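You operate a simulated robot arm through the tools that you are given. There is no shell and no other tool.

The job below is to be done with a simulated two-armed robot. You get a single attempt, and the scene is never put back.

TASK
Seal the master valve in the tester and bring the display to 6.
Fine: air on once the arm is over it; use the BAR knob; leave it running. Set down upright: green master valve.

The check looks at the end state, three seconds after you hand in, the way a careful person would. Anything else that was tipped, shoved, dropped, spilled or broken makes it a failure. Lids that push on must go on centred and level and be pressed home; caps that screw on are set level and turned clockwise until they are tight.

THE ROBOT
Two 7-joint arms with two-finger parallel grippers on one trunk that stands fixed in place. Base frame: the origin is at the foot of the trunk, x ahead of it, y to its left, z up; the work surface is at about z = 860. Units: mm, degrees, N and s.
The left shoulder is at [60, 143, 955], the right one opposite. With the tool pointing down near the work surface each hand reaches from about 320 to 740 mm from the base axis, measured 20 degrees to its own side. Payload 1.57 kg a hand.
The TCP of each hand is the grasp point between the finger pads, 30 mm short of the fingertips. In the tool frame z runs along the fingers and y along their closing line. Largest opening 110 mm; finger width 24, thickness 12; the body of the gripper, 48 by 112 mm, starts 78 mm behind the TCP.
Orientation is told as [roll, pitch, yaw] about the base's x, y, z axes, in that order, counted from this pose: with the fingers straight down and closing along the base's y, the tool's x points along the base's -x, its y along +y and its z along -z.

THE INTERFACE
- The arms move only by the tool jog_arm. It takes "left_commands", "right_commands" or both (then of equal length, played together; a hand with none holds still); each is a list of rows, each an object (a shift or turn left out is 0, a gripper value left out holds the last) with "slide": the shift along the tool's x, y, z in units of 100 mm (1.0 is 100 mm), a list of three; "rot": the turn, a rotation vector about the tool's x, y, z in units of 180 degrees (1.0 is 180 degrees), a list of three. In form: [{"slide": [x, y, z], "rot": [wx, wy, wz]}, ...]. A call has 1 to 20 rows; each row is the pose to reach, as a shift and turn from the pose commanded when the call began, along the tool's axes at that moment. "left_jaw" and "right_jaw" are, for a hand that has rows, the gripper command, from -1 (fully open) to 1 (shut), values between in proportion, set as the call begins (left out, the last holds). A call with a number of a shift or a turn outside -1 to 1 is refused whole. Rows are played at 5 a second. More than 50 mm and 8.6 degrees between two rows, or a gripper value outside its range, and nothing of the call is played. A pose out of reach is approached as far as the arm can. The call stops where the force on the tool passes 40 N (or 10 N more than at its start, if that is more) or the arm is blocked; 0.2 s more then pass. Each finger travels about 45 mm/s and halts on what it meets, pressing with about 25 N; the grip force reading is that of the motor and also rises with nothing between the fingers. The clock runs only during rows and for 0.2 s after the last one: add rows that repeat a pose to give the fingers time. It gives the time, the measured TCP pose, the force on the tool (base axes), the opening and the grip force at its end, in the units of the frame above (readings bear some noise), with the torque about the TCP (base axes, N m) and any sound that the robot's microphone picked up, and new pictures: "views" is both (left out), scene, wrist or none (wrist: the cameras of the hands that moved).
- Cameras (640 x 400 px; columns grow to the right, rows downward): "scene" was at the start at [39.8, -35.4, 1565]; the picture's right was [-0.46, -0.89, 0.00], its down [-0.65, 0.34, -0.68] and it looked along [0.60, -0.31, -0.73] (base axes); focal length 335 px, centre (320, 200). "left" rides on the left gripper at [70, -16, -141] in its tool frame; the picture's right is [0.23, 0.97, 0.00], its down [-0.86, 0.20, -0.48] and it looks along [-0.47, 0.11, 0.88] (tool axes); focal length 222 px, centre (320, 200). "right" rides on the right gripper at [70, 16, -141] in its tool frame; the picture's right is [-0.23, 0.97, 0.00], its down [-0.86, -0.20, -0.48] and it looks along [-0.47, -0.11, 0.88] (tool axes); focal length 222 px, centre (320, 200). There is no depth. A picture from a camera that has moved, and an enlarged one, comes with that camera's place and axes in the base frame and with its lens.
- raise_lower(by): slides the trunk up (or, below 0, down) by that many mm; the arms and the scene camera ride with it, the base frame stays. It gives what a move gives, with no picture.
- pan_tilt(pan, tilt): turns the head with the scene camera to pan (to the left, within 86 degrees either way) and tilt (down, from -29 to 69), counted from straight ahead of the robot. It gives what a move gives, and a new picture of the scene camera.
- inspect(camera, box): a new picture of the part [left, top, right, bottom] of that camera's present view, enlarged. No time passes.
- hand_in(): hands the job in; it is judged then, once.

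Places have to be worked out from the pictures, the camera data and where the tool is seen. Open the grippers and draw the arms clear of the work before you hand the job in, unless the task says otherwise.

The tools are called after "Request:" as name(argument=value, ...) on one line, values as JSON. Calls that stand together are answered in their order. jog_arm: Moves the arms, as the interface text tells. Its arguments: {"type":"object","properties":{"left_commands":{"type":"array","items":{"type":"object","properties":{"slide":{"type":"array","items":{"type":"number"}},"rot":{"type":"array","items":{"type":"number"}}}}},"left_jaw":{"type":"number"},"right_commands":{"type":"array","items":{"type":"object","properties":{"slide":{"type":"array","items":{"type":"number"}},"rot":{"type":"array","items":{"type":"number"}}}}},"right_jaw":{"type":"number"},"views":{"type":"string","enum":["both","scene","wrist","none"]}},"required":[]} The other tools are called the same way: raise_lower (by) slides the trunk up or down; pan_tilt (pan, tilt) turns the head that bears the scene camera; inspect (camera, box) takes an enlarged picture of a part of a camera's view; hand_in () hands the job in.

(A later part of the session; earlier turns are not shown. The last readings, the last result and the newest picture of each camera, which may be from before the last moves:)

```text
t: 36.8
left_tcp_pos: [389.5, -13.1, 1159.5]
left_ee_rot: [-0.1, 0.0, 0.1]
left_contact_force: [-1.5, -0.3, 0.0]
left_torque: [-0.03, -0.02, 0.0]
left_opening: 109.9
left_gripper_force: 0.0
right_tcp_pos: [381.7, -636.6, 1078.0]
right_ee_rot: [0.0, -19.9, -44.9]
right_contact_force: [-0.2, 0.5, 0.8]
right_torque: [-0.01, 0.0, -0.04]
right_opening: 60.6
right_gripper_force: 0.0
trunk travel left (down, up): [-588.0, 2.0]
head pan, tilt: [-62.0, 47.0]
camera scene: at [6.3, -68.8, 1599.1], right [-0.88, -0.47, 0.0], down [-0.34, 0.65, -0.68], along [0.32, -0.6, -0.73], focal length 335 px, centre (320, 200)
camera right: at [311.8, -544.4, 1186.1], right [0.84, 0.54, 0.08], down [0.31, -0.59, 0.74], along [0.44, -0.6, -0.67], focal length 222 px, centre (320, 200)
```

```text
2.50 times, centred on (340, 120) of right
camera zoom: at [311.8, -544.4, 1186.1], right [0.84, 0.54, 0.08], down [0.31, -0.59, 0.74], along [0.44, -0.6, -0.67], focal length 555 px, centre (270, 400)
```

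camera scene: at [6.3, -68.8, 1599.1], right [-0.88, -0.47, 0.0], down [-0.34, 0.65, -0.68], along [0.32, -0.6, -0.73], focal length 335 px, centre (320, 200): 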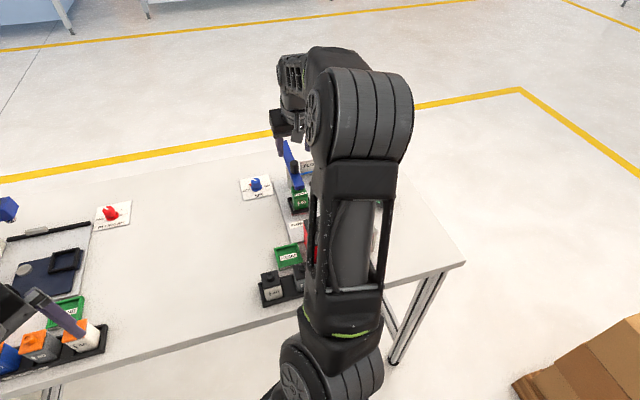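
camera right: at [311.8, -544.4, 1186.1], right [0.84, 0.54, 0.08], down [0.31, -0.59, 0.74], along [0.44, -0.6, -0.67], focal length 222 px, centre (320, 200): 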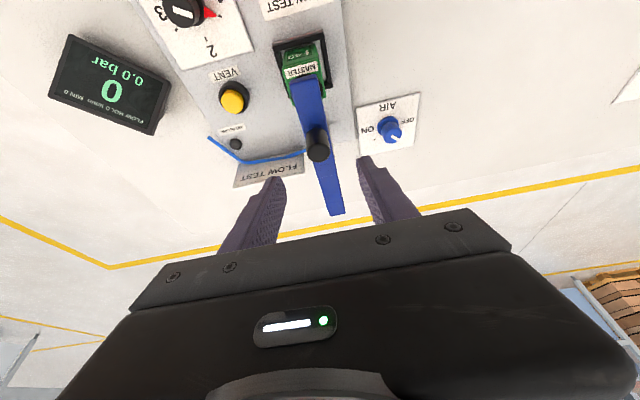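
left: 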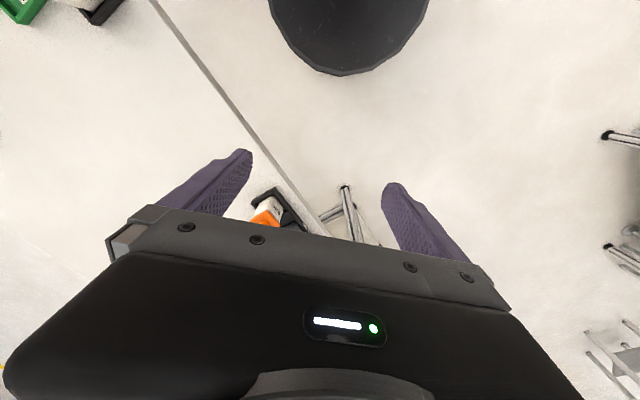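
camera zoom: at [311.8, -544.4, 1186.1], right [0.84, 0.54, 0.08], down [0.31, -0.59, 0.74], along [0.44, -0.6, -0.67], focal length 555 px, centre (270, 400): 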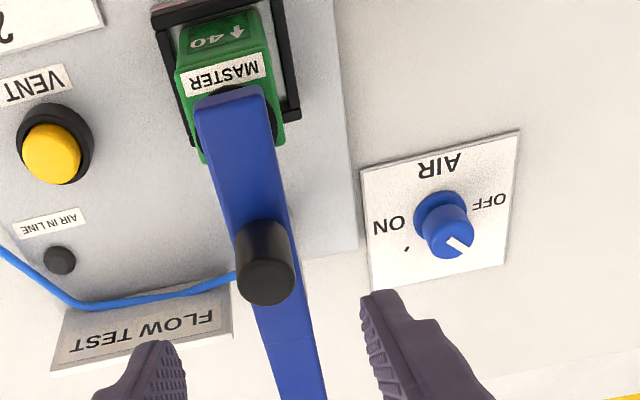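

The swing arm lies over the valve, parallel to the tester's axis (≈134.5°). The AIR knob (≈[522,-628], top z≈899) is now uncovered; it must turn 90° clockwise from OFF to ON. I move to its side, turning the hand to yaw 0 while keeping the 20° tilt.

Request:
jog_arm(right_commands=[{"slide": [-0.032, 0.11, 0.0], "rot": [-0.01425, 0, -0.0392]}, {"slide": [-0.065, 0.219, 0.06], "rot": [-0.0285, 0, -0.0783]}, {"slide": [-0.097, 0.328, 0.12], "rot": [-0.04275, 0, -0.1175]}, {"slide": [-0.13, 0.438, 0.2], "rot": [-0.057, 0, -0.1567]}, {"slide": [-0.16, 0.55, 0.28], "rot": [-0.07125, 0, -0.1958]}, {"slide": [-0.194, 0.657, 0.369], "rot": [-0.0855, 0, -0.235]}], views="both")

Request:
inspect(camera="scene", box=[225, 100, 405, 220])

Request:
inspect(camera="right", box=[180, 60, 440, 240])

```text
t: 38.2
left_tcp_pos: [391.2, -12.6, 1158.1]
left_ee_rot: [0.0, -0.1, 0.0]
left_contact_force: [0.2, 0.1, -0.6]
left_torque: [0.02, 0.03, -0.02]
left_opening: 110.1
left_gripper_force: 0.1
right_tcp_pos: [450.3, -612.3, 1050.9]
right_ee_rot: [0.1, -19.9, 0.1]
right_contact_force: [0.5, -0.7, 0.3]
right_torque: [0.0, 0.02, -0.01]
right_opening: 60.4
right_gripper_force: 0.1
trunk travel left (down, up): [-588.0, 2.0]
head pan, tilt: [-62.0, 47.0]
camera scene: at [7.1, -69.5, 1599.1], right [-0.88, -0.47, 0.0], down [-0.34, 0.65, -0.68], along [0.32, -0.6, -0.73], focal length 335 px, centre (320, 200)
camera right: at [334.4, -595.5, 1158.9], right [0.21, 0.97, 0.08], down [0.64, -0.2, 0.74], along [0.74, -0.11, -0.67], focal length 222 px, centre (320, 200)
```

scene: 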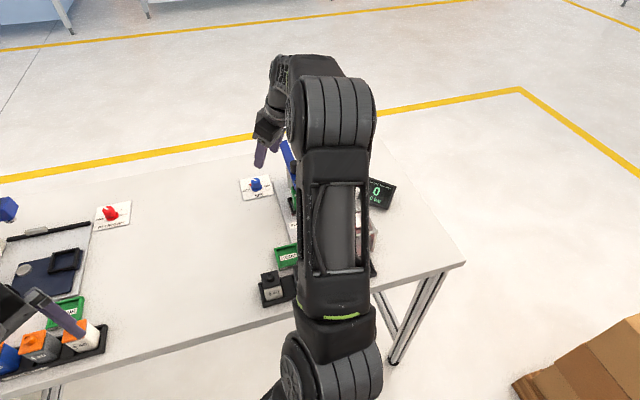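
right: 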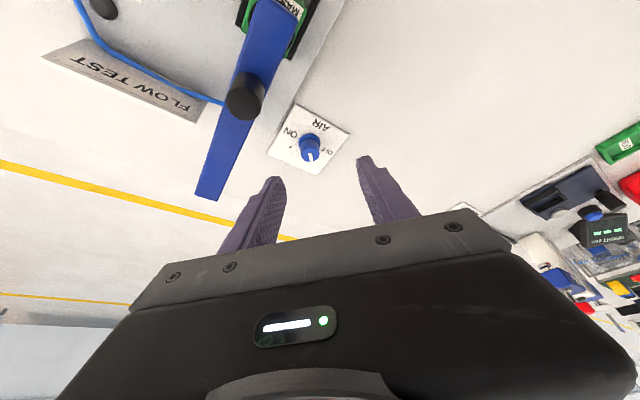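

```text
3.33 times, centred on (315, 160) of scene
camera zoom: at [7.1, -69.5, 1599.1], right [-0.88, -0.47, 0.0], down [-0.34, 0.65, -0.68], along [0.32, -0.6, -0.73], focal length 1116 px, centre (337, 333)
```

zoom: 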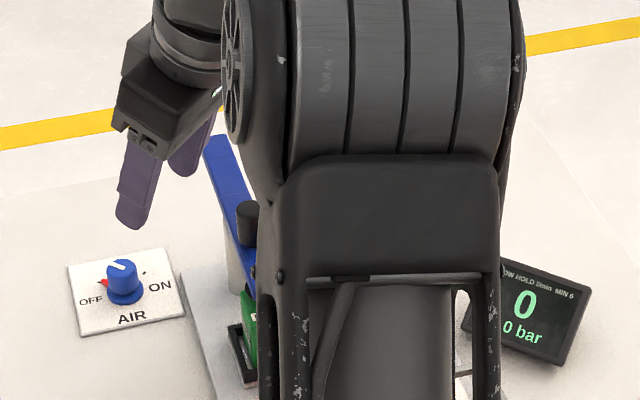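

```text
2.22 times, centred on (310, 150) of right
camera zoom: at [334.4, -595.5, 1158.9], right [0.21, 0.97, 0.08], down [0.64, -0.2, 0.74], along [0.74, -0.11, -0.67], focal length 494 px, centre (342, 311)
```

zoom: 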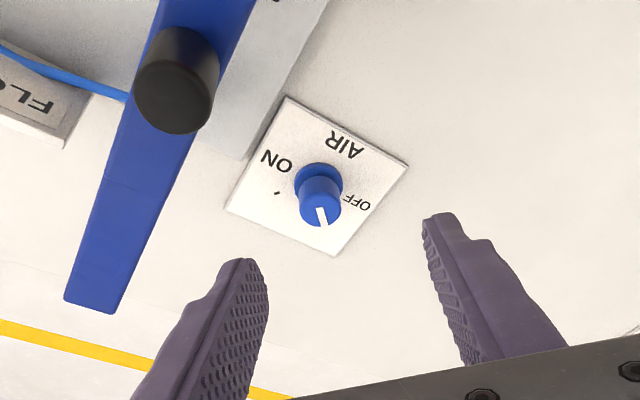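

Precise view: knob axis ≈[524,-630.5], ~27 mm diameter, pointer towards +x (OFF), ON tick towards -y: so 90° clockwise. I move above it.

Request:
jog_arm(right_commands=[{"slide": [-0.12, -0.06, 0.33]}, {"slide": [-0.24, -0.12, 0.66]}, {"slide": [-0.35, -0.177, 0.979]}, {"slide": [-0.35, -0.177, 0.979]}], views="wrist")

Request:
inspect(camera="right", box=[220, 100, 420, 240])

```text
t: 39.2
left_tcp_pos: [389.9, -12.1, 1158.4]
left_ee_rot: [-0.1, -0.1, 0.0]
left_contact_force: [-0.2, 1.3, -0.7]
left_torque: [0.01, 0.0, 0.0]
left_opening: 110.0
left_gripper_force: 0.1
right_tcp_pos: [515.6, -628.9, 968.9]
right_ee_rot: [0.0, -20.0, 0.1]
right_contact_force: [0.8, -0.7, -0.8]
right_torque: [-0.01, 0.05, -0.02]
right_opening: 60.6
right_gripper_force: 0.1
trunk travel left (down, up): [-588.0, 2.0]
head pan, tilt: [-62.0, 47.0]
camera right: at [401.4, -612.0, 1077.7], right [0.21, 0.97, 0.08], down [0.64, -0.2, 0.74], along [0.74, -0.11, -0.67], focal length 222 px, centre (320, 200)
```

right: 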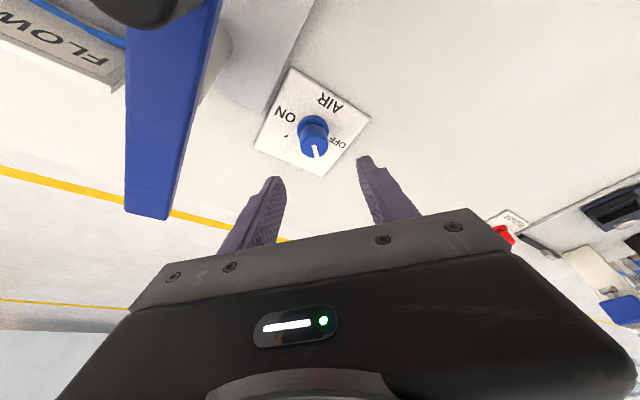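

```text
2.86 times, centred on (320, 170) of right
camera zoom: at [401.4, -612.0, 1077.7], right [0.21, 0.97, 0.08], down [0.64, -0.2, 0.74], along [0.74, -0.11, -0.67], focal length 635 px, centre (320, 286)
```

zoom: 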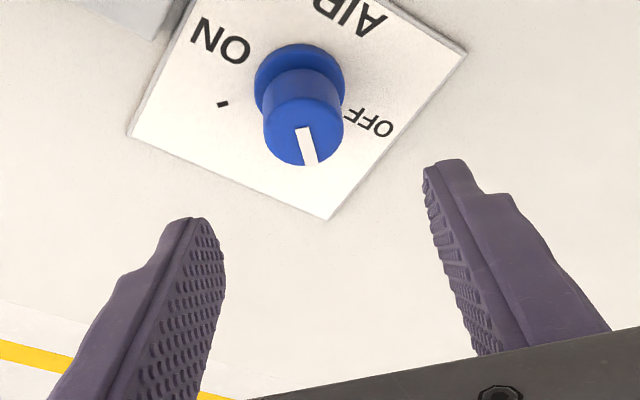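

The knob axis is confirmed at [523.7,-630.4]. I descend so the tips straddle the knob just above its flange.

Request:
jog_arm(right_commands=[{"slide": [0.065, -0.005, 0.19]}, {"slide": [0.13, -0.01, 0.38]}, {"slide": [0.17, -0.015, 0.5]}, {"slide": [0.19, -0.015, 0.56]}, {"slide": [0.19, -0.015, 0.56]}], views="wrist")

Request:
inspect(camera="right", box=[220, 110, 420, 250])

```text
t: 40.4
left_tcp_pos: [389.8, -13.1, 1159.1]
left_ee_rot: [0.0, -0.1, 0.0]
left_contact_force: [0.4, 0.0, -0.6]
left_torque: [-0.03, 0.01, -0.04]
left_opening: 110.2
left_gripper_force: 0.0
right_tcp_pos: [515.7, -630.6, 911.1]
right_ee_rot: [0.1, -19.9, 0.1]
right_contact_force: [-0.2, 0.4, 0.6]
right_torque: [-0.01, 0.01, 0.04]
right_opening: 60.4
right_gripper_force: 0.1
trunk travel left (down, up): [-588.0, 2.0]
head pan, tilt: [-62.0, 47.0]
camera right: at [401.8, -613.5, 1018.2], right [0.21, 0.97, 0.08], down [0.64, -0.2, 0.74], along [0.74, -0.11, -0.67], focal length 222 px, centre (320, 200)
```

right: 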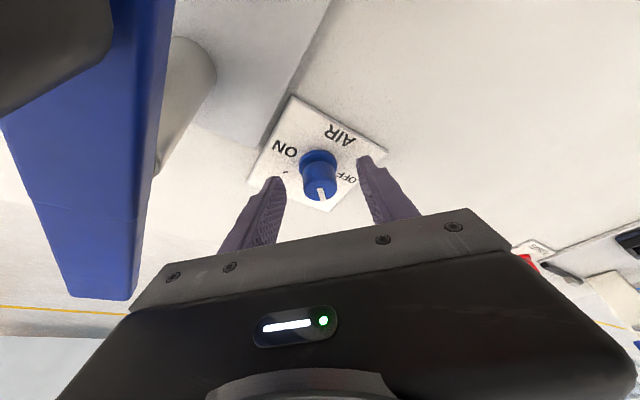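

```text
2.86 times, centred on (320, 180) of right
camera zoom: at [401.8, -613.5, 1018.2], right [0.21, 0.97, 0.08], down [0.64, -0.2, 0.74], along [0.74, -0.11, -0.67], focal length 635 px, centre (320, 257)
```

zoom: 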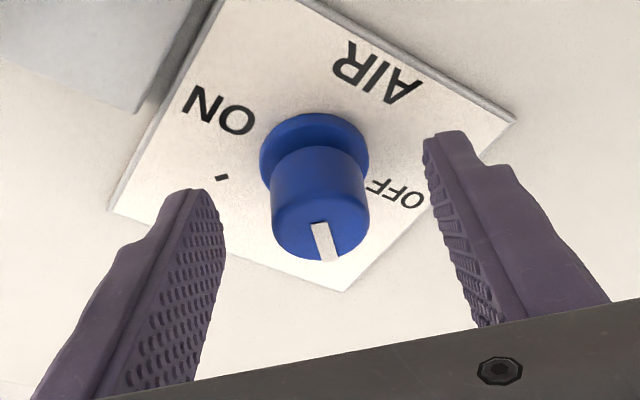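

The knob is centred between the fingers. I close on it.

Request:
jog_arm(right_commands=[{"slide": [0, 0, 0]}, {"slide": [0, 0, 0]}, {"slide": [0, 0, 0]}, {"slide": [0, 0, 0]}], right_jaw=1, views="wrist")

```text
t: 41.4
left_tcp_pos: [389.4, -13.7, 1159.7]
left_ee_rot: [0.1, -0.1, 0.0]
left_contact_force: [-0.2, -0.3, 0.1]
left_torque: [-0.04, -0.04, 0.01]
left_opening: 109.9
left_gripper_force: 0.1
right_tcp_pos: [516.6, -631.2, 909.4]
right_ee_rot: [0.0, -20.0, 0.1]
right_contact_force: [1.6, -4.5, 0.3]
right_torque: [-0.13, 0.08, -0.04]
right_opening: 27.0
right_gripper_force: 32.4
trunk travel left (down, up): [-588.0, 2.0]
head pan, tilt: [-62.0, 47.0]
camera right: at [401.7, -614.3, 1018.3], right [0.21, 0.97, 0.08], down [0.64, -0.2, 0.74], along [0.74, -0.11, -0.67], focal length 222 px, centre (320, 200)
```

right: 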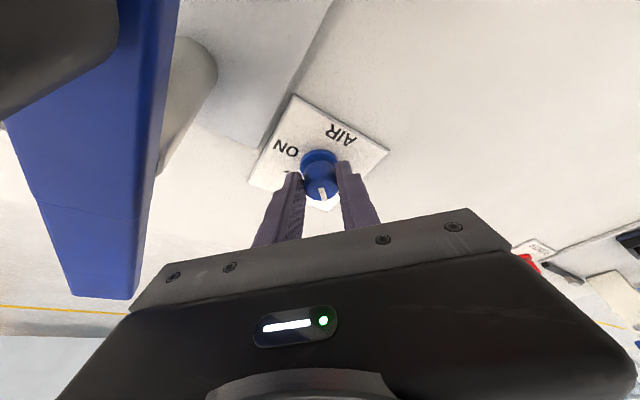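

Knob gripped at 27 mm. I turn it 45° clockwise about its vertical axis first.

Request:
jog_arm(right_commands=[{"slide": [-0.0006, 0.01, 0.0002], "rot": [0.01425, 0, 0.0392]}, {"slide": [-0.0024, 0.0199, 0.0009], "rot": [0.0285, 0, 0.0783]}, {"slide": [-0.0055, 0.0295, 0.002], "rot": [0.04275, 0, 0.1175]}, {"slide": [-0.0097, 0.0385, 0.0035], "rot": [0.057, 0, 0.1567]}, {"slide": [-0.0149, 0.0469, 0.0054], "rot": [0.07125, 0, 0.1958]}, {"slide": [-0.0212, 0.0544, 0.0077], "rot": [0.0855, 0, 0.235]}], views="both")

Request:
inspect(camera="right", box=[220, 110, 420, 250])

```text
t: 42.8
left_tcp_pos: [390.1, -11.2, 1158.1]
left_ee_rot: [-0.1, -0.1, 0.0]
left_contact_force: [-0.4, 1.0, -0.5]
left_torque: [0.02, 0.03, 0.0]
left_opening: 109.7
left_gripper_force: 0.1
right_tcp_pos: [519.8, -622.8, 909.9]
right_ee_rot: [0.0, -19.8, -45.0]
right_contact_force: [-2.3, 11.9, -4.6]
right_torque: [-0.11, 0.01, 0.08]
right_opening: 27.0
right_gripper_force: 37.6
trunk travel left (down, up): [-588.0, 2.0]
head pan, tilt: [-62.0, 47.0]
camera scene: at [6.8, -67.5, 1599.1], right [-0.88, -0.47, 0.0], down [-0.34, 0.65, -0.68], along [0.32, -0.6, -0.73], focal length 335 px, centre (320, 200)
camera right: at [450.4, -530.5, 1018.8], right [0.84, 0.54, 0.08], down [0.31, -0.6, 0.74], along [0.44, -0.6, -0.67], focal length 222 px, centre (320, 200)
```

scene: 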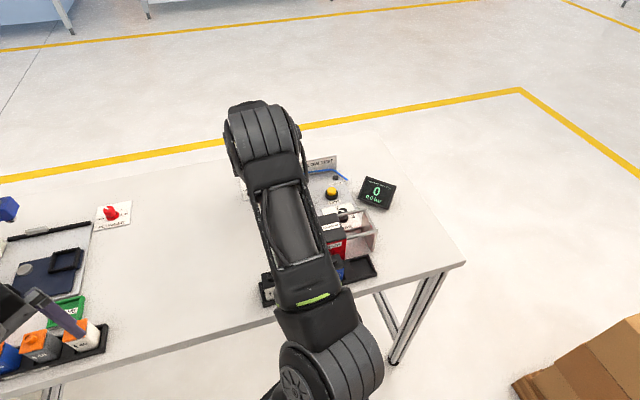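
right: 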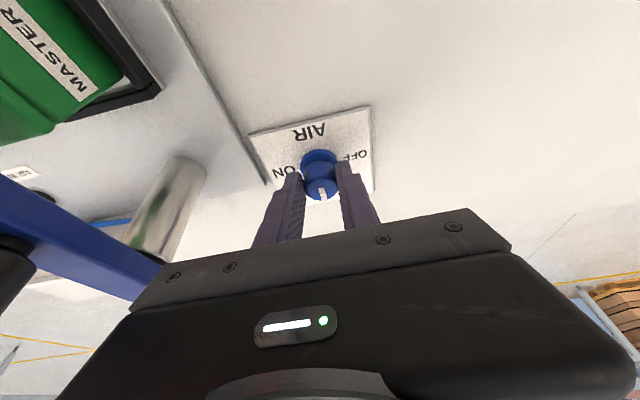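

```text
2.86 times, centred on (320, 180) of right
camera zoom: at [450.4, -530.5, 1018.8], right [0.84, 0.54, 0.08], down [0.31, -0.6, 0.74], along [0.44, -0.6, -0.67], focal length 635 px, centre (320, 257)
```

zoom: 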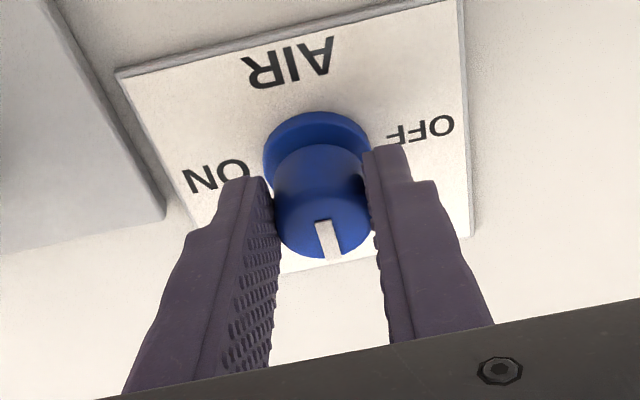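

The knob's white mark turns with the gripper (now ~45°). I continue with the second 45°.

Request:
jog_arm(right_commands=[{"slide": [0.004, 0.014, -0.001], "rot": [0.01425, 0, 0.0392]}, {"slide": [0.0036, 0.0265, -0.001], "rot": [0.0285, 0, 0.0783]}, {"slide": [0.001, 0.036, -0.0004], "rot": [0.04275, 0, 0.1175]}, {"slide": [-0.0035, 0.0455, 0.001], "rot": [0.057, 0, 0.1567]}, {"slide": [-0.0085, 0.054, 0.003], "rot": [0.07125, 0, 0.1958]}, {"slide": [-0.0146, 0.0615, 0.0053], "rot": [0.0855, 0, 0.235]}], views="both")

Request:
inspect(camera="right", box=[220, 110, 420, 250])

Request:
inspect(camera="scene", box=[225, 120, 415, 240])

```text
t: 44.2
left_tcp_pos: [390.3, -10.2, 1159.6]
left_ee_rot: [-0.1, 0.0, 0.0]
left_contact_force: [-0.1, -0.2, -0.7]
left_torque: [0.0, -0.02, -0.01]
left_opening: 109.9
left_gripper_force: 0.0
right_tcp_pos: [527.7, -619.0, 911.3]
right_ee_rot: [0.2, -19.9, -89.9]
right_contact_force: [5.4, 23.4, -7.4]
right_torque: [0.64, 0.17, 0.03]
right_opening: 26.9
right_gripper_force: 37.8
trunk travel left (down, up): [-588.0, 2.0]
head pan, tilt: [-62.0, 47.0]
camera scene: at [8.1, -66.7, 1599.2], right [-0.88, -0.47, 0.0], down [-0.34, 0.64, -0.68], along [0.32, -0.6, -0.73], focal length 335 px, centre (320, 200)
camera right: at [543.7, -505.1, 1018.9], right [0.97, -0.21, 0.08], down [-0.2, -0.64, 0.74], along [-0.11, -0.74, -0.67], focal length 222 px, centre (320, 200)
```

scene: 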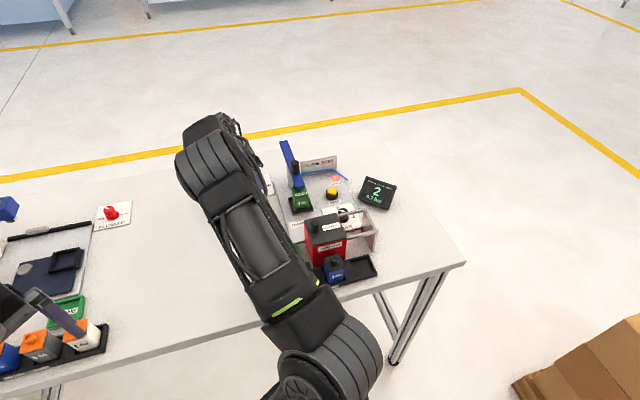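
right: 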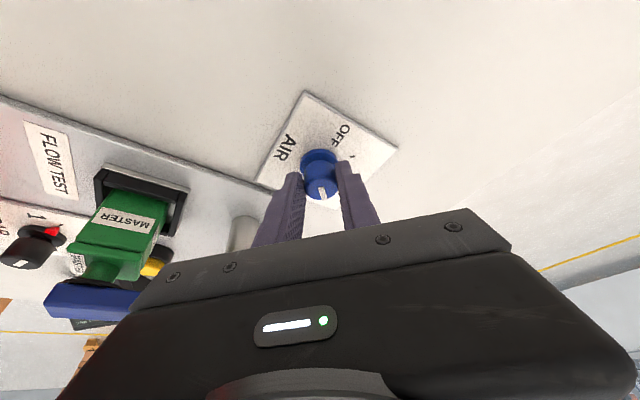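

```text
2.86 times, centred on (320, 180) of right
camera zoom: at [543.7, -505.1, 1018.9], right [0.97, -0.21, 0.08], down [-0.2, -0.64, 0.74], along [-0.11, -0.74, -0.67], focal length 635 px, centre (320, 257)
```

zoom: 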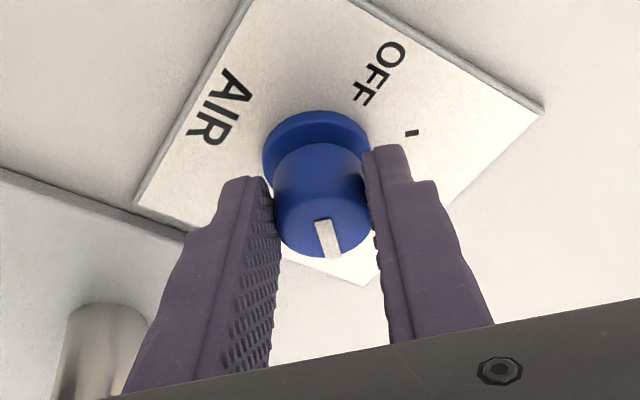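

```text
3.33 times, centred on (320, 180) of scene
camera zoom: at [8.1, -66.7, 1599.2], right [-0.88, -0.47, 0.0], down [-0.34, 0.64, -0.68], along [0.32, -0.6, -0.73], focal length 1116 px, centre (320, 267)
```

zoom: 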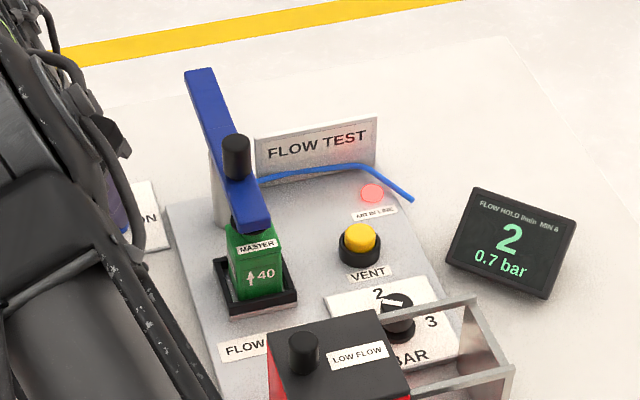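

Excellent: the display now reads 2 at 0.7 bar, and the "AIR IN LINE" lamp is lit — air is on with the arm over the valve. I relieve the side force, open the jaws, and check that the state holds.

Request:
jog_arm(right_commands=[{"slide": [0.0235, -0.005, -0.0086]}, {"slide": [0.0235, -0.005, -0.0086]}], views="none")

Request:
jog_arm(right_commands=[{"slide": [0, 0, 0]}, {"slide": [0, 0, 0]}, {"slide": [0, 0, 0]}], right_jaw=-0.1, views="wrist")

Request:
inspect(camera="scene", box=[225, 120, 415, 240])

```text
t: 44.8
left_tcp_pos: [392.8, -11.7, 1158.9]
left_ee_rot: [-0.1, 0.0, 0.0]
left_contact_force: [-0.1, 0.2, 0.4]
left_torque: [0.02, -0.03, -0.01]
left_opening: 110.1
left_gripper_force: 0.0
right_tcp_pos: [527.9, -618.6, 910.6]
right_ee_rot: [0.1, -20.0, -90.0]
right_contact_force: [13.8, 13.2, -6.8]
right_torque: [1.01, -0.38, 0.17]
right_opening: 27.0
right_gripper_force: 37.6
trunk travel left (down, up): [-588.0, 2.0]
head pan, tilt: [-62.0, 47.0]
```

```text
t: 45.6
left_tcp_pos: [391.1, -12.4, 1158.0]
left_ee_rot: [0.0, -0.1, 0.0]
left_contact_force: [0.4, 0.4, 1.2]
left_torque: [0.02, 0.0, 0.03]
left_opening: 110.1
left_gripper_force: 0.0
right_tcp_pos: [524.3, -622.5, 910.4]
right_ee_rot: [-0.1, -20.1, -90.0]
right_contact_force: [1.4, -1.6, 0.1]
right_torque: [-0.04, 0.0, 0.0]
right_opening: 60.2
right_gripper_force: 0.1
trunk travel left (down, up): [-588.0, 2.0]
head pan, tilt: [-62.0, 47.0]
camera right: at [539.8, -507.1, 1018.6], right [0.97, -0.21, 0.08], down [-0.2, -0.64, 0.74], along [-0.11, -0.74, -0.67], focal length 222 px, centre (320, 200)
```

right: 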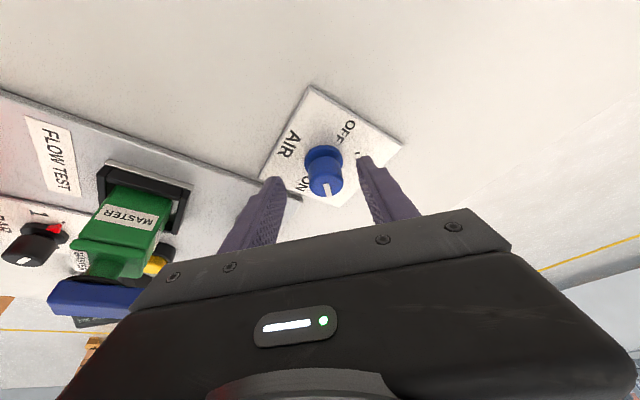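

```text
3.33 times, centred on (320, 180) of scene
camera zoom: at [6.6, -69.3, 1599.1], right [-0.88, -0.47, 0.0], down [-0.34, 0.65, -0.68], along [0.32, -0.6, -0.73], focal length 1116 px, centre (320, 267)
```

zoom: 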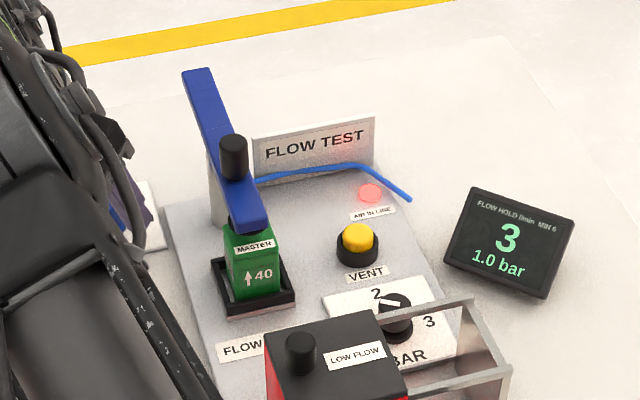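

Stable: 3 l/min at 1.0 bar with AIR on, so 6 should come near 2 bar. I raise the hand off the AIR knob.

Request:
jog_arm(right_commands=[{"slide": [-0.08, 0, -0.22]}, {"slide": [-0.16, 0, -0.44]}, {"slide": [-0.24, 0, -0.66]}, {"slide": [-0.32, 0, -0.88]}], views="none")

```text
t: 46.6
left_tcp_pos: [391.1, -13.0, 1158.7]
left_ee_rot: [-0.1, -0.1, 0.1]
left_contact_force: [-0.4, -0.4, 0.1]
left_torque: [0.02, 0.06, -0.04]
left_opening: 110.0
left_gripper_force: 0.0
right_tcp_pos: [523.5, -618.9, 1002.7]
right_ee_rot: [-0.1, -20.0, -89.9]
right_contact_force: [0.0, 0.6, 0.1]
right_torque: [-0.02, 0.01, 0.03]
right_opening: 60.5
right_gripper_force: 0.0
trunk travel left (down, up): [-588.0, 2.0]
head pan, tilt: [-62.0, 47.0]
```

Next I swing back toward the robot to a safe spot (avoiding the handle), turning to yaw -45.

Request:
jog_arm(right_commands=[{"slide": [0.118, -0.156, -0.109], "rot": [-0.01425, 0, -0.0392]}, {"slide": [0.237, -0.312, -0.217], "rot": [-0.0285, 0, -0.0783]}, {"slide": [0.355, -0.468, -0.326], "rot": [-0.04275, 0, -0.1175]}, {"slide": [0.473, -0.623, -0.435], "rot": [-0.057, 0, -0.1567]}, {"slide": [0.592, -0.779, -0.543], "rot": [-0.07125, 0, -0.1958]}, {"slide": [0.71, -0.935, -0.652], "rot": [-0.0855, 0, -0.235]}], views="both")

```text
t: 48.0
left_tcp_pos: [389.9, -13.5, 1159.4]
left_ee_rot: [0.0, 0.0, 0.0]
left_contact_force: [0.8, 0.6, -0.7]
left_torque: [0.02, -0.04, 0.02]
left_opening: 109.9
left_gripper_force: 0.0
right_tcp_pos: [429.1, -530.6, 1042.3]
right_ee_rot: [-0.1, -19.9, -44.9]
right_contact_force: [0.0, -0.4, 1.0]
right_torque: [0.0, 0.0, 0.0]
right_opening: 60.4
right_gripper_force: 0.0
trunk travel left (down, up): [-588.0, 2.0]
head pan, tilt: [-62.0, 47.0]
camera scene: at [5.6, -69.0, 1599.1], right [-0.88, -0.47, 0.0], down [-0.34, 0.65, -0.68], along [0.32, -0.6, -0.73], focal length 335 px, centre (320, 200)
camera right: at [358.1, -439.2, 1150.4], right [0.84, 0.54, 0.08], down [0.31, -0.59, 0.74], along [0.45, -0.6, -0.67], focal length 222 px, centre (320, 200)
```

scene: 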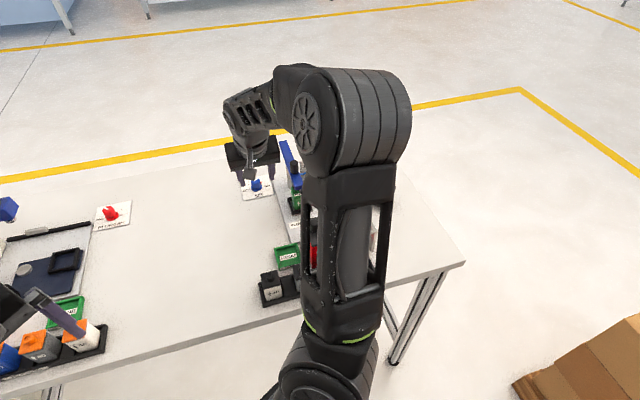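
right: 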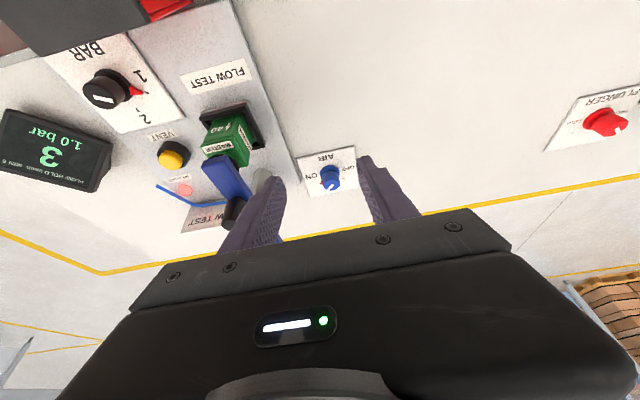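

Now a close look at the BAR knob from this angle.

Request:
inspect(camera="right", box=[30, 20, 230, 200])

Request:
inspect(camera="right", box=[270, 130, 380, 210])

```text
2.22 times, centred on (130, 110) of right
camera zoom: at [358.1, -439.2, 1150.4], right [0.84, 0.54, 0.08], down [0.31, -0.59, 0.74], along [0.45, -0.6, -0.67], focal length 494 px, centre (742, 400)
```

zoom: 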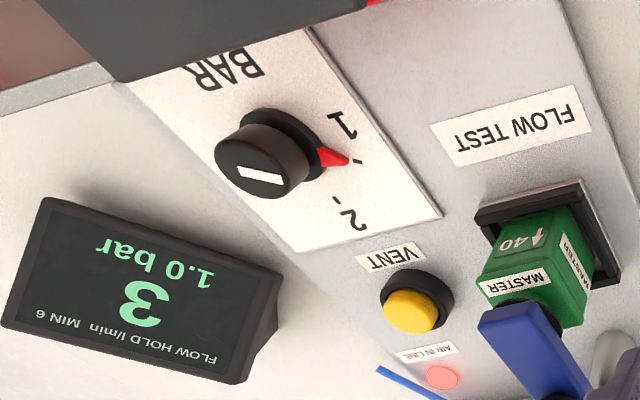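

```text
5.00 times, centred on (325, 170) of right
camera zoom: at [358.1, -439.2, 1150.4], right [0.84, 0.54, 0.08], down [0.31, -0.59, 0.74], along [0.45, -0.6, -0.67], focal length 1111 px, centre (295, 350)
```

zoom: 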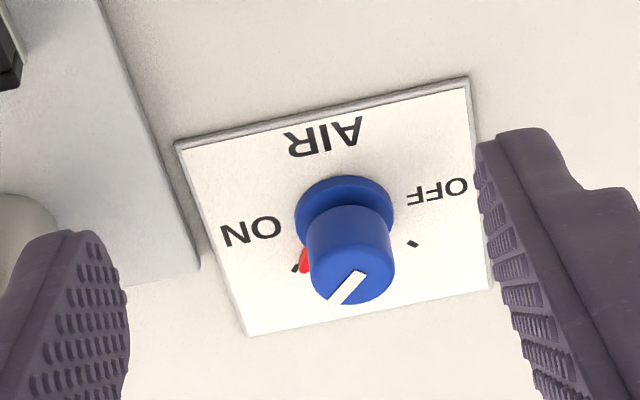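

The AIR pointer sits on the ON tick. The BAR ticks are 60° apart (1 at ≈15°, 2 at ≈-45°, 3 at ≈-105°) about an axis near [236.7,-635]. I go there upright: first untilt and move across above everything.

Request:
jog_arm(right_commands=[{"slide": [0.093, -0.325, -0.034], "rot": [0, 0.037, 0]}, {"slide": [0.186, -0.65, -0.068], "rot": [0, 0.074, 0]}, {"slide": [0.279, -0.976, -0.102], "rot": [0, 0.111, 0]}], views="none")

Request:
jog_arm(right_commands=[{"slide": [0.07, -0.25, 0], "rot": [0, 0, -0.0417]}, {"slide": [0.14, -0.5, 0], "rot": [0, 0, -0.0833]}, {"slide": [0.21, -0.75, 0], "rot": [0, 0, -0.125]}, {"slide": [0.283, -0.99, 0], "rot": [0, 0, -0.1667]}], right_jaw=0.2, views="both")

Request:
inspect(camera="right", box=[200, 60, 440, 230])

```text
t: 48.8
left_tcp_pos: [390.6, -13.5, 1159.7]
left_ee_rot: [0.0, -0.1, 0.0]
left_contact_force: [-0.2, 0.0, 0.1]
left_torque: [0.02, -0.03, 0.0]
left_opening: 110.1
left_gripper_force: 0.2
right_tcp_pos: [341.9, -581.0, 1042.7]
right_ee_rot: [0.0, 0.2, -44.9]
right_contact_force: [-0.4, -0.1, 0.3]
right_torque: [0.02, -0.02, 0.02]
right_opening: 60.6
right_gripper_force: 0.1
trunk travel left (down, up): [-588.0, 2.0]
head pan, tilt: [-62.0, 47.0]
```

```text
t: 49.8
left_tcp_pos: [390.1, -12.8, 1159.7]
left_ee_rot: [0.0, -0.1, 0.1]
left_contact_force: [0.0, -0.6, 0.3]
left_torque: [-0.02, 0.02, -0.01]
left_opening: 109.9
left_gripper_force: 0.1
right_tcp_pos: [251.5, -629.0, 1043.6]
right_ee_rot: [-0.1, 0.0, -14.8]
right_contact_force: [-0.1, -0.1, -0.1]
right_torque: [0.0, 0.01, 0.02]
right_opening: 44.3
right_gripper_force: 0.0
trunk travel left (down, up): [-588.0, 2.0]
head pan, tilt: [-62.0, 47.0]
camera scene: at [6.2, -69.0, 1599.1], right [-0.88, -0.47, 0.0], down [-0.34, 0.65, -0.68], along [0.32, -0.6, -0.73], focal length 335 px, centre (320, 200)
camera right: at [187.5, -594.5, 1183.6], right [0.47, 0.88, 0.0], down [0.78, -0.41, 0.48], along [0.42, -0.22, -0.88], focal length 222 px, centre (320, 200)
```

scene: 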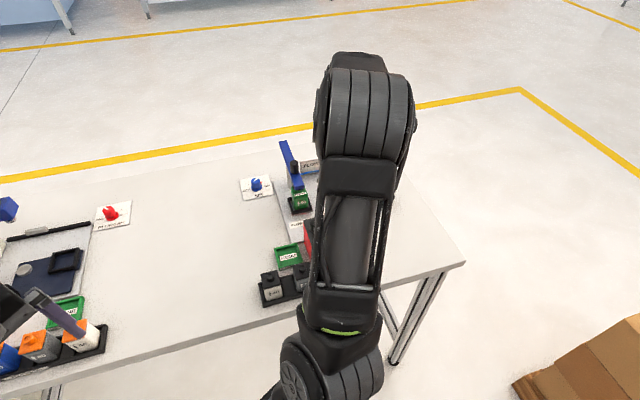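
right: 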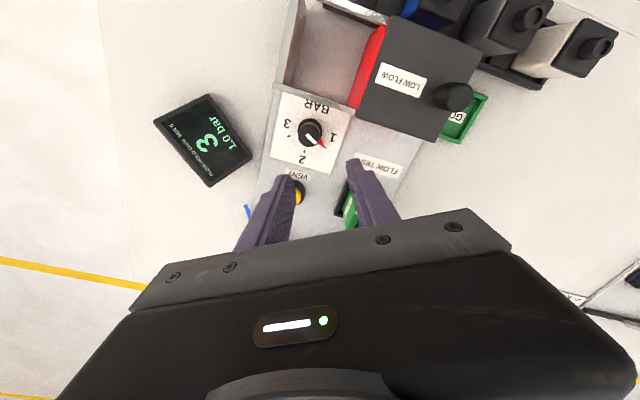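

```text
2.35 times, centred on (320, 145) of right
camera zoom: at [187.5, -594.5, 1183.6], right [0.47, 0.88, 0.0], down [0.78, -0.41, 0.48], along [0.42, -0.22, -0.88], focal length 523 px, centre (320, 329)
```

zoom: 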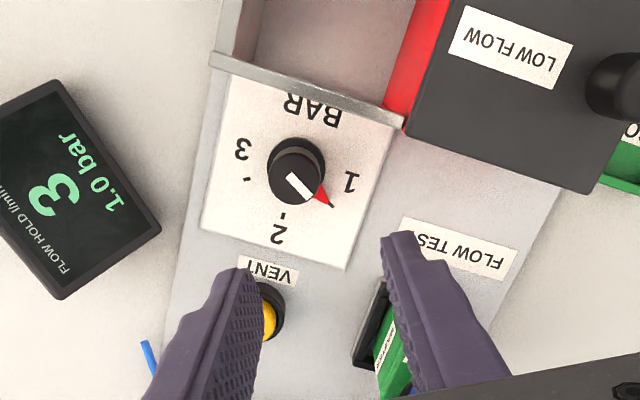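

Very clear view: BAR knob axis ≈[236.1,-634.4], top z≈905, ~29 mm diameter; the bin wall is ~43 mm away. I centre over it and descend part way to check.

Request:
jog_arm(right_commands=[{"slide": [0.135, -0.091, 0]}, {"slide": [0.135, -0.091, 0.3]}, {"slide": [0.135, -0.091, 0.6]}, {"slide": [0.135, -0.091, 0.9]}, {"slide": [0.135, -0.091, 0.9]}], views="wrist")

Request:
inspect(camera="right", box=[220, 90, 420, 230])

```text
t: 51.0
left_tcp_pos: [389.3, -12.7, 1159.2]
left_ee_rot: [0.0, -0.1, 0.1]
left_contact_force: [-0.4, -0.2, -0.2]
left_torque: [0.0, 0.01, -0.03]
left_opening: 110.1
left_gripper_force: 0.1
right_tcp_pos: [237.0, -631.8, 952.1]
right_ee_rot: [0.0, -0.1, -14.9]
right_contact_force: [0.4, 0.4, -0.9]
right_torque: [-0.02, 0.04, -0.01]
right_opening: 44.1
right_gripper_force: 0.1
trunk travel left (down, up): [-588.0, 2.0]
head pan, tilt: [-62.0, 47.0]
camera right: at [172.6, -598.3, 1091.7], right [0.47, 0.88, 0.0], down [0.77, -0.41, 0.48], along [0.42, -0.23, -0.88], focal length 222 px, centre (320, 200)
```

right: 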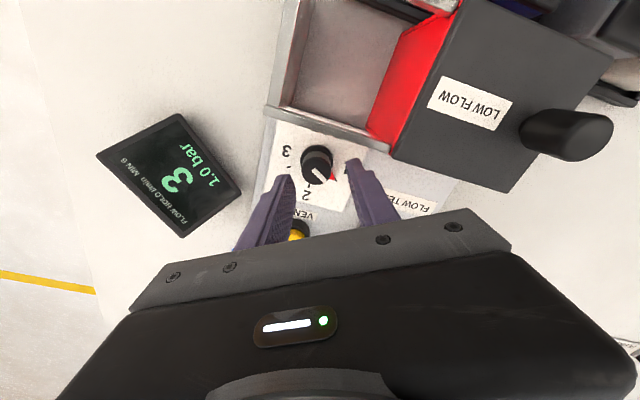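

```text
2.86 times, centred on (320, 160) of right
camera zoom: at [172.6, -598.3, 1091.7], right [0.47, 0.88, 0.0], down [0.77, -0.41, 0.48], along [0.42, -0.23, -0.88], focal length 635 px, centre (320, 314)
```

zoom: 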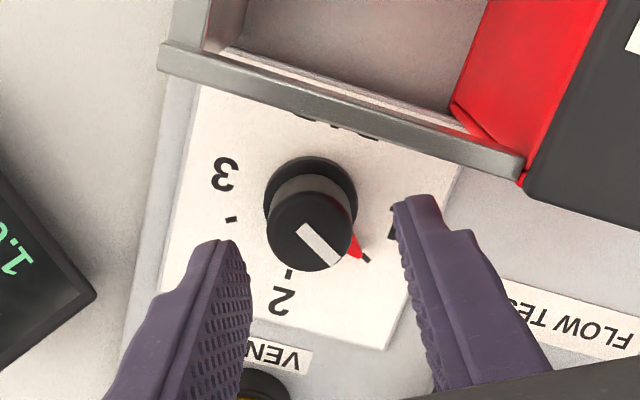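

The knob is ~4 mm off-centre between the fingers; I correct by 3.5 mm and descend to grip height (TCP ≈915).

Request:
jog_arm(right_commands=[{"slide": [0, -0.035, 0]}, {"slide": [0, -0.035, 0.15]}, {"slide": [0, -0.035, 0.28]}, {"slide": [0, -0.035, 0.36]}, {"slide": [0, -0.035, 0.36]}], views="wrist")

Request:
inspect(camera="right", box=[220, 100, 420, 240])

```text
t: 52.2
left_tcp_pos: [390.9, -12.7, 1158.9]
left_ee_rot: [0.1, -0.1, -0.1]
left_contact_force: [0.1, 0.4, 0.5]
left_torque: [-0.01, 0.02, -0.03]
left_opening: 110.0
left_gripper_force: 0.1
right_tcp_pos: [234.6, -637.5, 916.4]
right_ee_rot: [0.0, 0.0, -15.0]
right_contact_force: [1.0, -0.5, 0.2]
right_torque: [0.0, 0.03, 0.01]
right_opening: 44.0
right_gripper_force: 0.0
trunk travel left (down, up): [-588.0, 2.0]
head pan, tilt: [-62.0, 47.0]
camera right: at [171.4, -603.3, 1057.0], right [0.47, 0.88, 0.0], down [0.78, -0.41, 0.48], along [0.42, -0.23, -0.88], focal length 222 px, centre (320, 200)
```

right: 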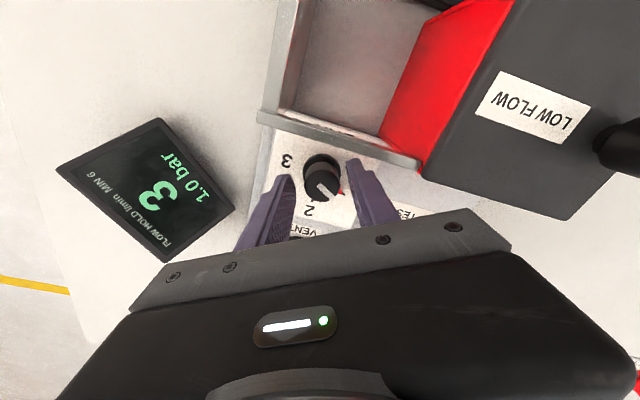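

```text
2.86 times, centred on (320, 170) of right
camera zoom: at [171.4, -603.3, 1057.0], right [0.47, 0.88, 0.0], down [0.78, -0.41, 0.48], along [0.42, -0.23, -0.88], focal length 635 px, centre (320, 286)
```

zoom: 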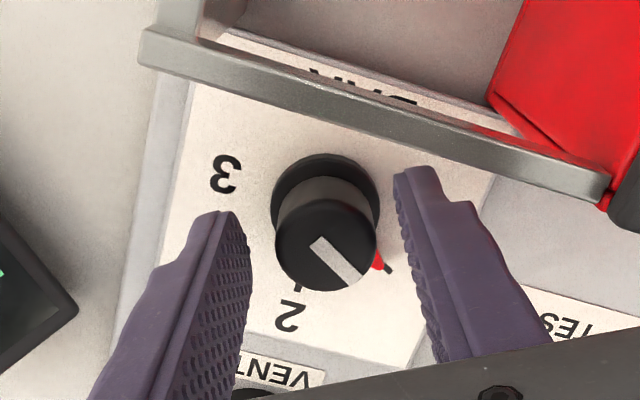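

Centred. I close on the BAR knob.

Request:
jog_arm(right_commands=[{"slide": [0, 0, 0]}, {"slide": [0, 0, 0]}, {"slide": [0, 0, 0]}], right_jaw=1, views="wrist")

```text
t: 53.0
left_tcp_pos: [389.6, -12.9, 1158.0]
left_ee_rot: [-0.1, 0.0, 0.1]
left_contact_force: [0.0, 1.0, 0.2]
left_torque: [0.0, -0.01, 0.01]
left_opening: 110.1
left_gripper_force: 0.0
right_tcp_pos: [234.9, -636.0, 916.6]
right_ee_rot: [0.1, 0.1, -14.9]
right_contact_force: [1.1, 5.9, -2.7]
right_torque: [-0.1, -0.2, 0.03]
right_opening: 27.8
right_gripper_force: 30.9
trunk travel left (down, up): [-588.0, 2.0]
head pan, tilt: [-62.0, 47.0]
camera right: at [171.9, -602.4, 1056.9], right [0.47, 0.88, 0.0], down [0.78, -0.41, 0.48], along [0.42, -0.22, -0.88], focal length 222 px, centre (320, 200)
```

right: 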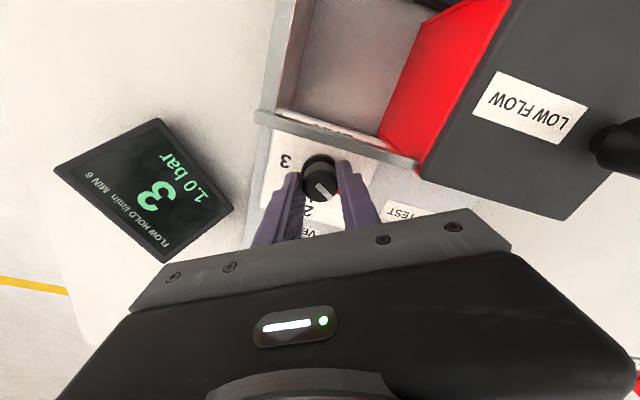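

Gripped (27.8 mm). I turn 30° clockwise and read the display.

Request:
jog_arm(right_commands=[{"rot": [0, 0, 0.0333]}, {"rot": [0, 0, 0.0667]}, {"rot": [0, 0, 0.1]}, {"rot": [0, 0, 0.1333]}, {"rot": [0, 0, 0.1667]}, {"rot": [0, 0, 0.1667]}, {"rot": [0, 0, 0.1667]}, {"rot": [0, 0, 0.1667]}], views="wrist")

Request:
inspect(camera="right", box=[80, 100, 400, 260])

```text
t: 54.8
left_tcp_pos: [390.5, -11.5, 1158.5]
left_ee_rot: [-0.1, 0.0, 0.0]
left_contact_force: [0.6, -0.3, -0.2]
left_torque: [0.05, -0.01, 0.01]
left_opening: 110.2
left_gripper_force: 0.1
right_tcp_pos: [236.3, -634.7, 916.7]
right_ee_rot: [0.0, 0.0, -44.9]
right_contact_force: [9.3, 17.0, 2.6]
right_torque: [0.89, -0.43, 0.05]
right_opening: 27.6
right_gripper_force: 38.1
trunk travel left (down, up): [-588.0, 2.0]
head pan, tilt: [-62.0, 47.0]
camera right: at [197.5, -574.5, 1056.8], right [0.85, 0.53, 0.0], down [0.46, -0.75, 0.48], along [0.25, -0.41, -0.88], focal length 222 px, centre (320, 200)
```

right: 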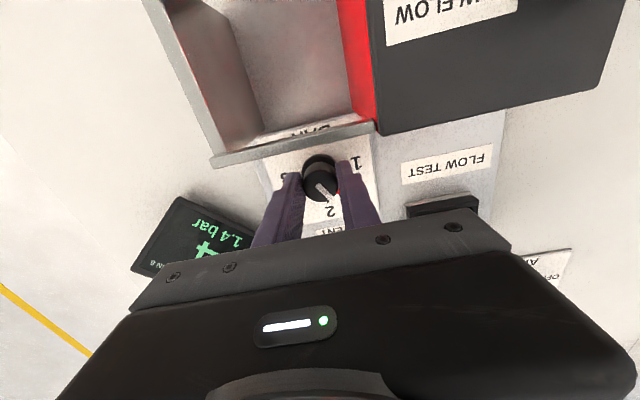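

```text
2.00 times, centred on (240, 180) of right
camera zoom: at [197.5, -574.5, 1056.8], right [0.85, 0.53, 0.0], down [0.46, -0.75, 0.48], along [0.25, -0.41, -0.88], focal length 444 px, centre (480, 240)
```

zoom: 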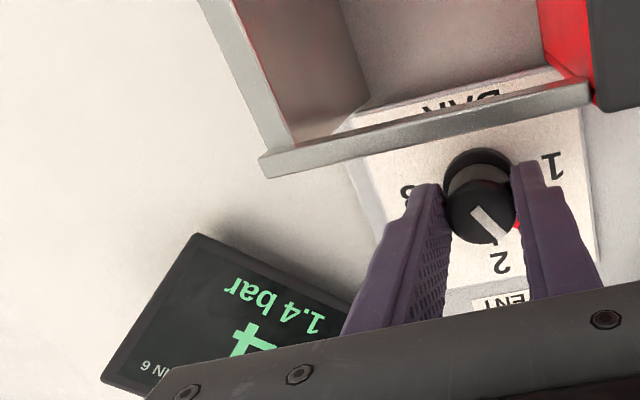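

30° gave 1.4 bar / 4 l/min. I continue another 30° (with a small shift to relieve the side force) and check.

Request:
jog_arm(right_commands=[{"slide": [0.004, 0.0144, 0], "rot": [0, 0, 0.0333]}, {"slide": [0.004, 0.0144, 0], "rot": [0, 0, 0.0667]}, {"slide": [0.004, 0.0144, 0], "rot": [0, 0, 0.1]}, {"slide": [0.004, 0.0144, 0], "rot": [0, 0, 0.1333]}, {"slide": [0.004, 0.0144, 0], "rot": [0, 0, 0.1667]}, {"slide": [0.004, 0.0144, 0], "rot": [0, 0, 0.1667]}, {"slide": [0.004, 0.0144, 0], "rot": [0, 0, 0.1667]}, {"slide": [0.004, 0.0144, 0], "rot": [0, 0, 0.1667]}], views="both")

Request:
inspect(camera="scene", box=[320, 150, 440, 240])

Request:
inspect(camera="right", box=[100, 100, 420, 260])

```text
t: 56.6
left_tcp_pos: [391.7, -10.9, 1158.0]
left_ee_rot: [-0.1, 0.0, 0.1]
left_contact_force: [0.2, -0.3, 0.2]
left_torque: [-0.02, 0.0, -0.02]
left_opening: 110.0
left_gripper_force: 0.1
right_tcp_pos: [236.4, -634.5, 915.7]
right_ee_rot: [0.0, 0.0, -75.0]
right_contact_force: [13.0, 12.3, 8.6]
right_torque: [0.7, -0.62, 0.05]
right_opening: 27.4
right_gripper_force: 38.8
trunk travel left (down, up): [-588.0, 2.0]
head pan, tilt: [-62.0, 47.0]
camera scene: at [8.0, -66.7, 1599.3], right [-0.88, -0.47, 0.0], down [-0.34, 0.64, -0.68], along [0.32, -0.6, -0.73], focal length 335 px, centre (320, 200)
camera right: at [233.7, -562.8, 1056.6], right [1.0, 0.03, 0.0], down [0.03, -0.88, 0.48], along [0.02, -0.48, -0.88], focal length 222 px, centre (320, 200)
```

scene: 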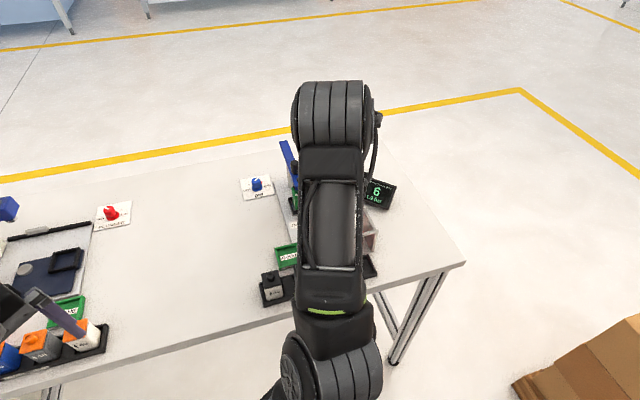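
right: 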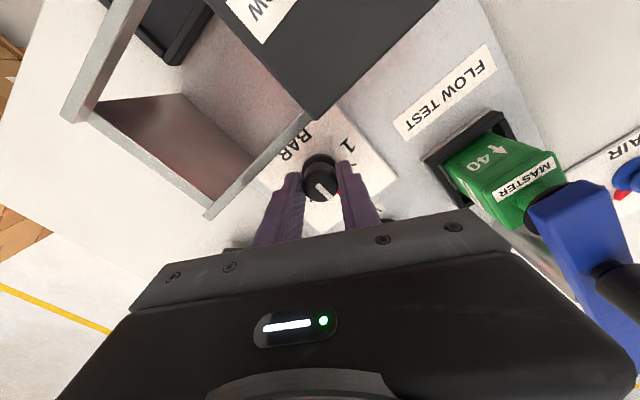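

```text
4.44 times, centred on (380, 195) of scene
camera zoom: at [8.0, -66.7, 1599.3], right [-0.88, -0.47, 0.0], down [-0.34, 0.64, -0.68], along [0.32, -0.6, -0.73], focal length 1488 px, centre (53, 222)
```

zoom: 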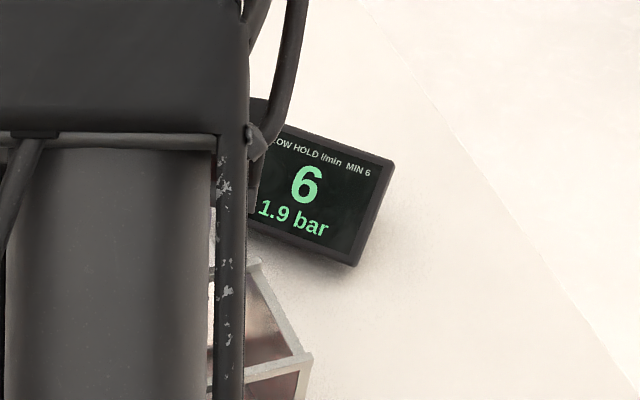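

```text
2.00 times, centred on (260, 180) of right
camera zoom: at [233.7, -562.8, 1056.6], right [1.0, 0.03, 0.0], down [0.03, -0.88, 0.48], along [0.02, -0.48, -0.88], focal length 444 px, centre (440, 240)
```

zoom: 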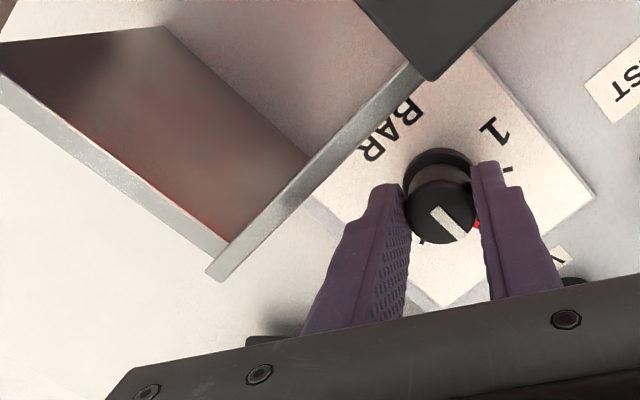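

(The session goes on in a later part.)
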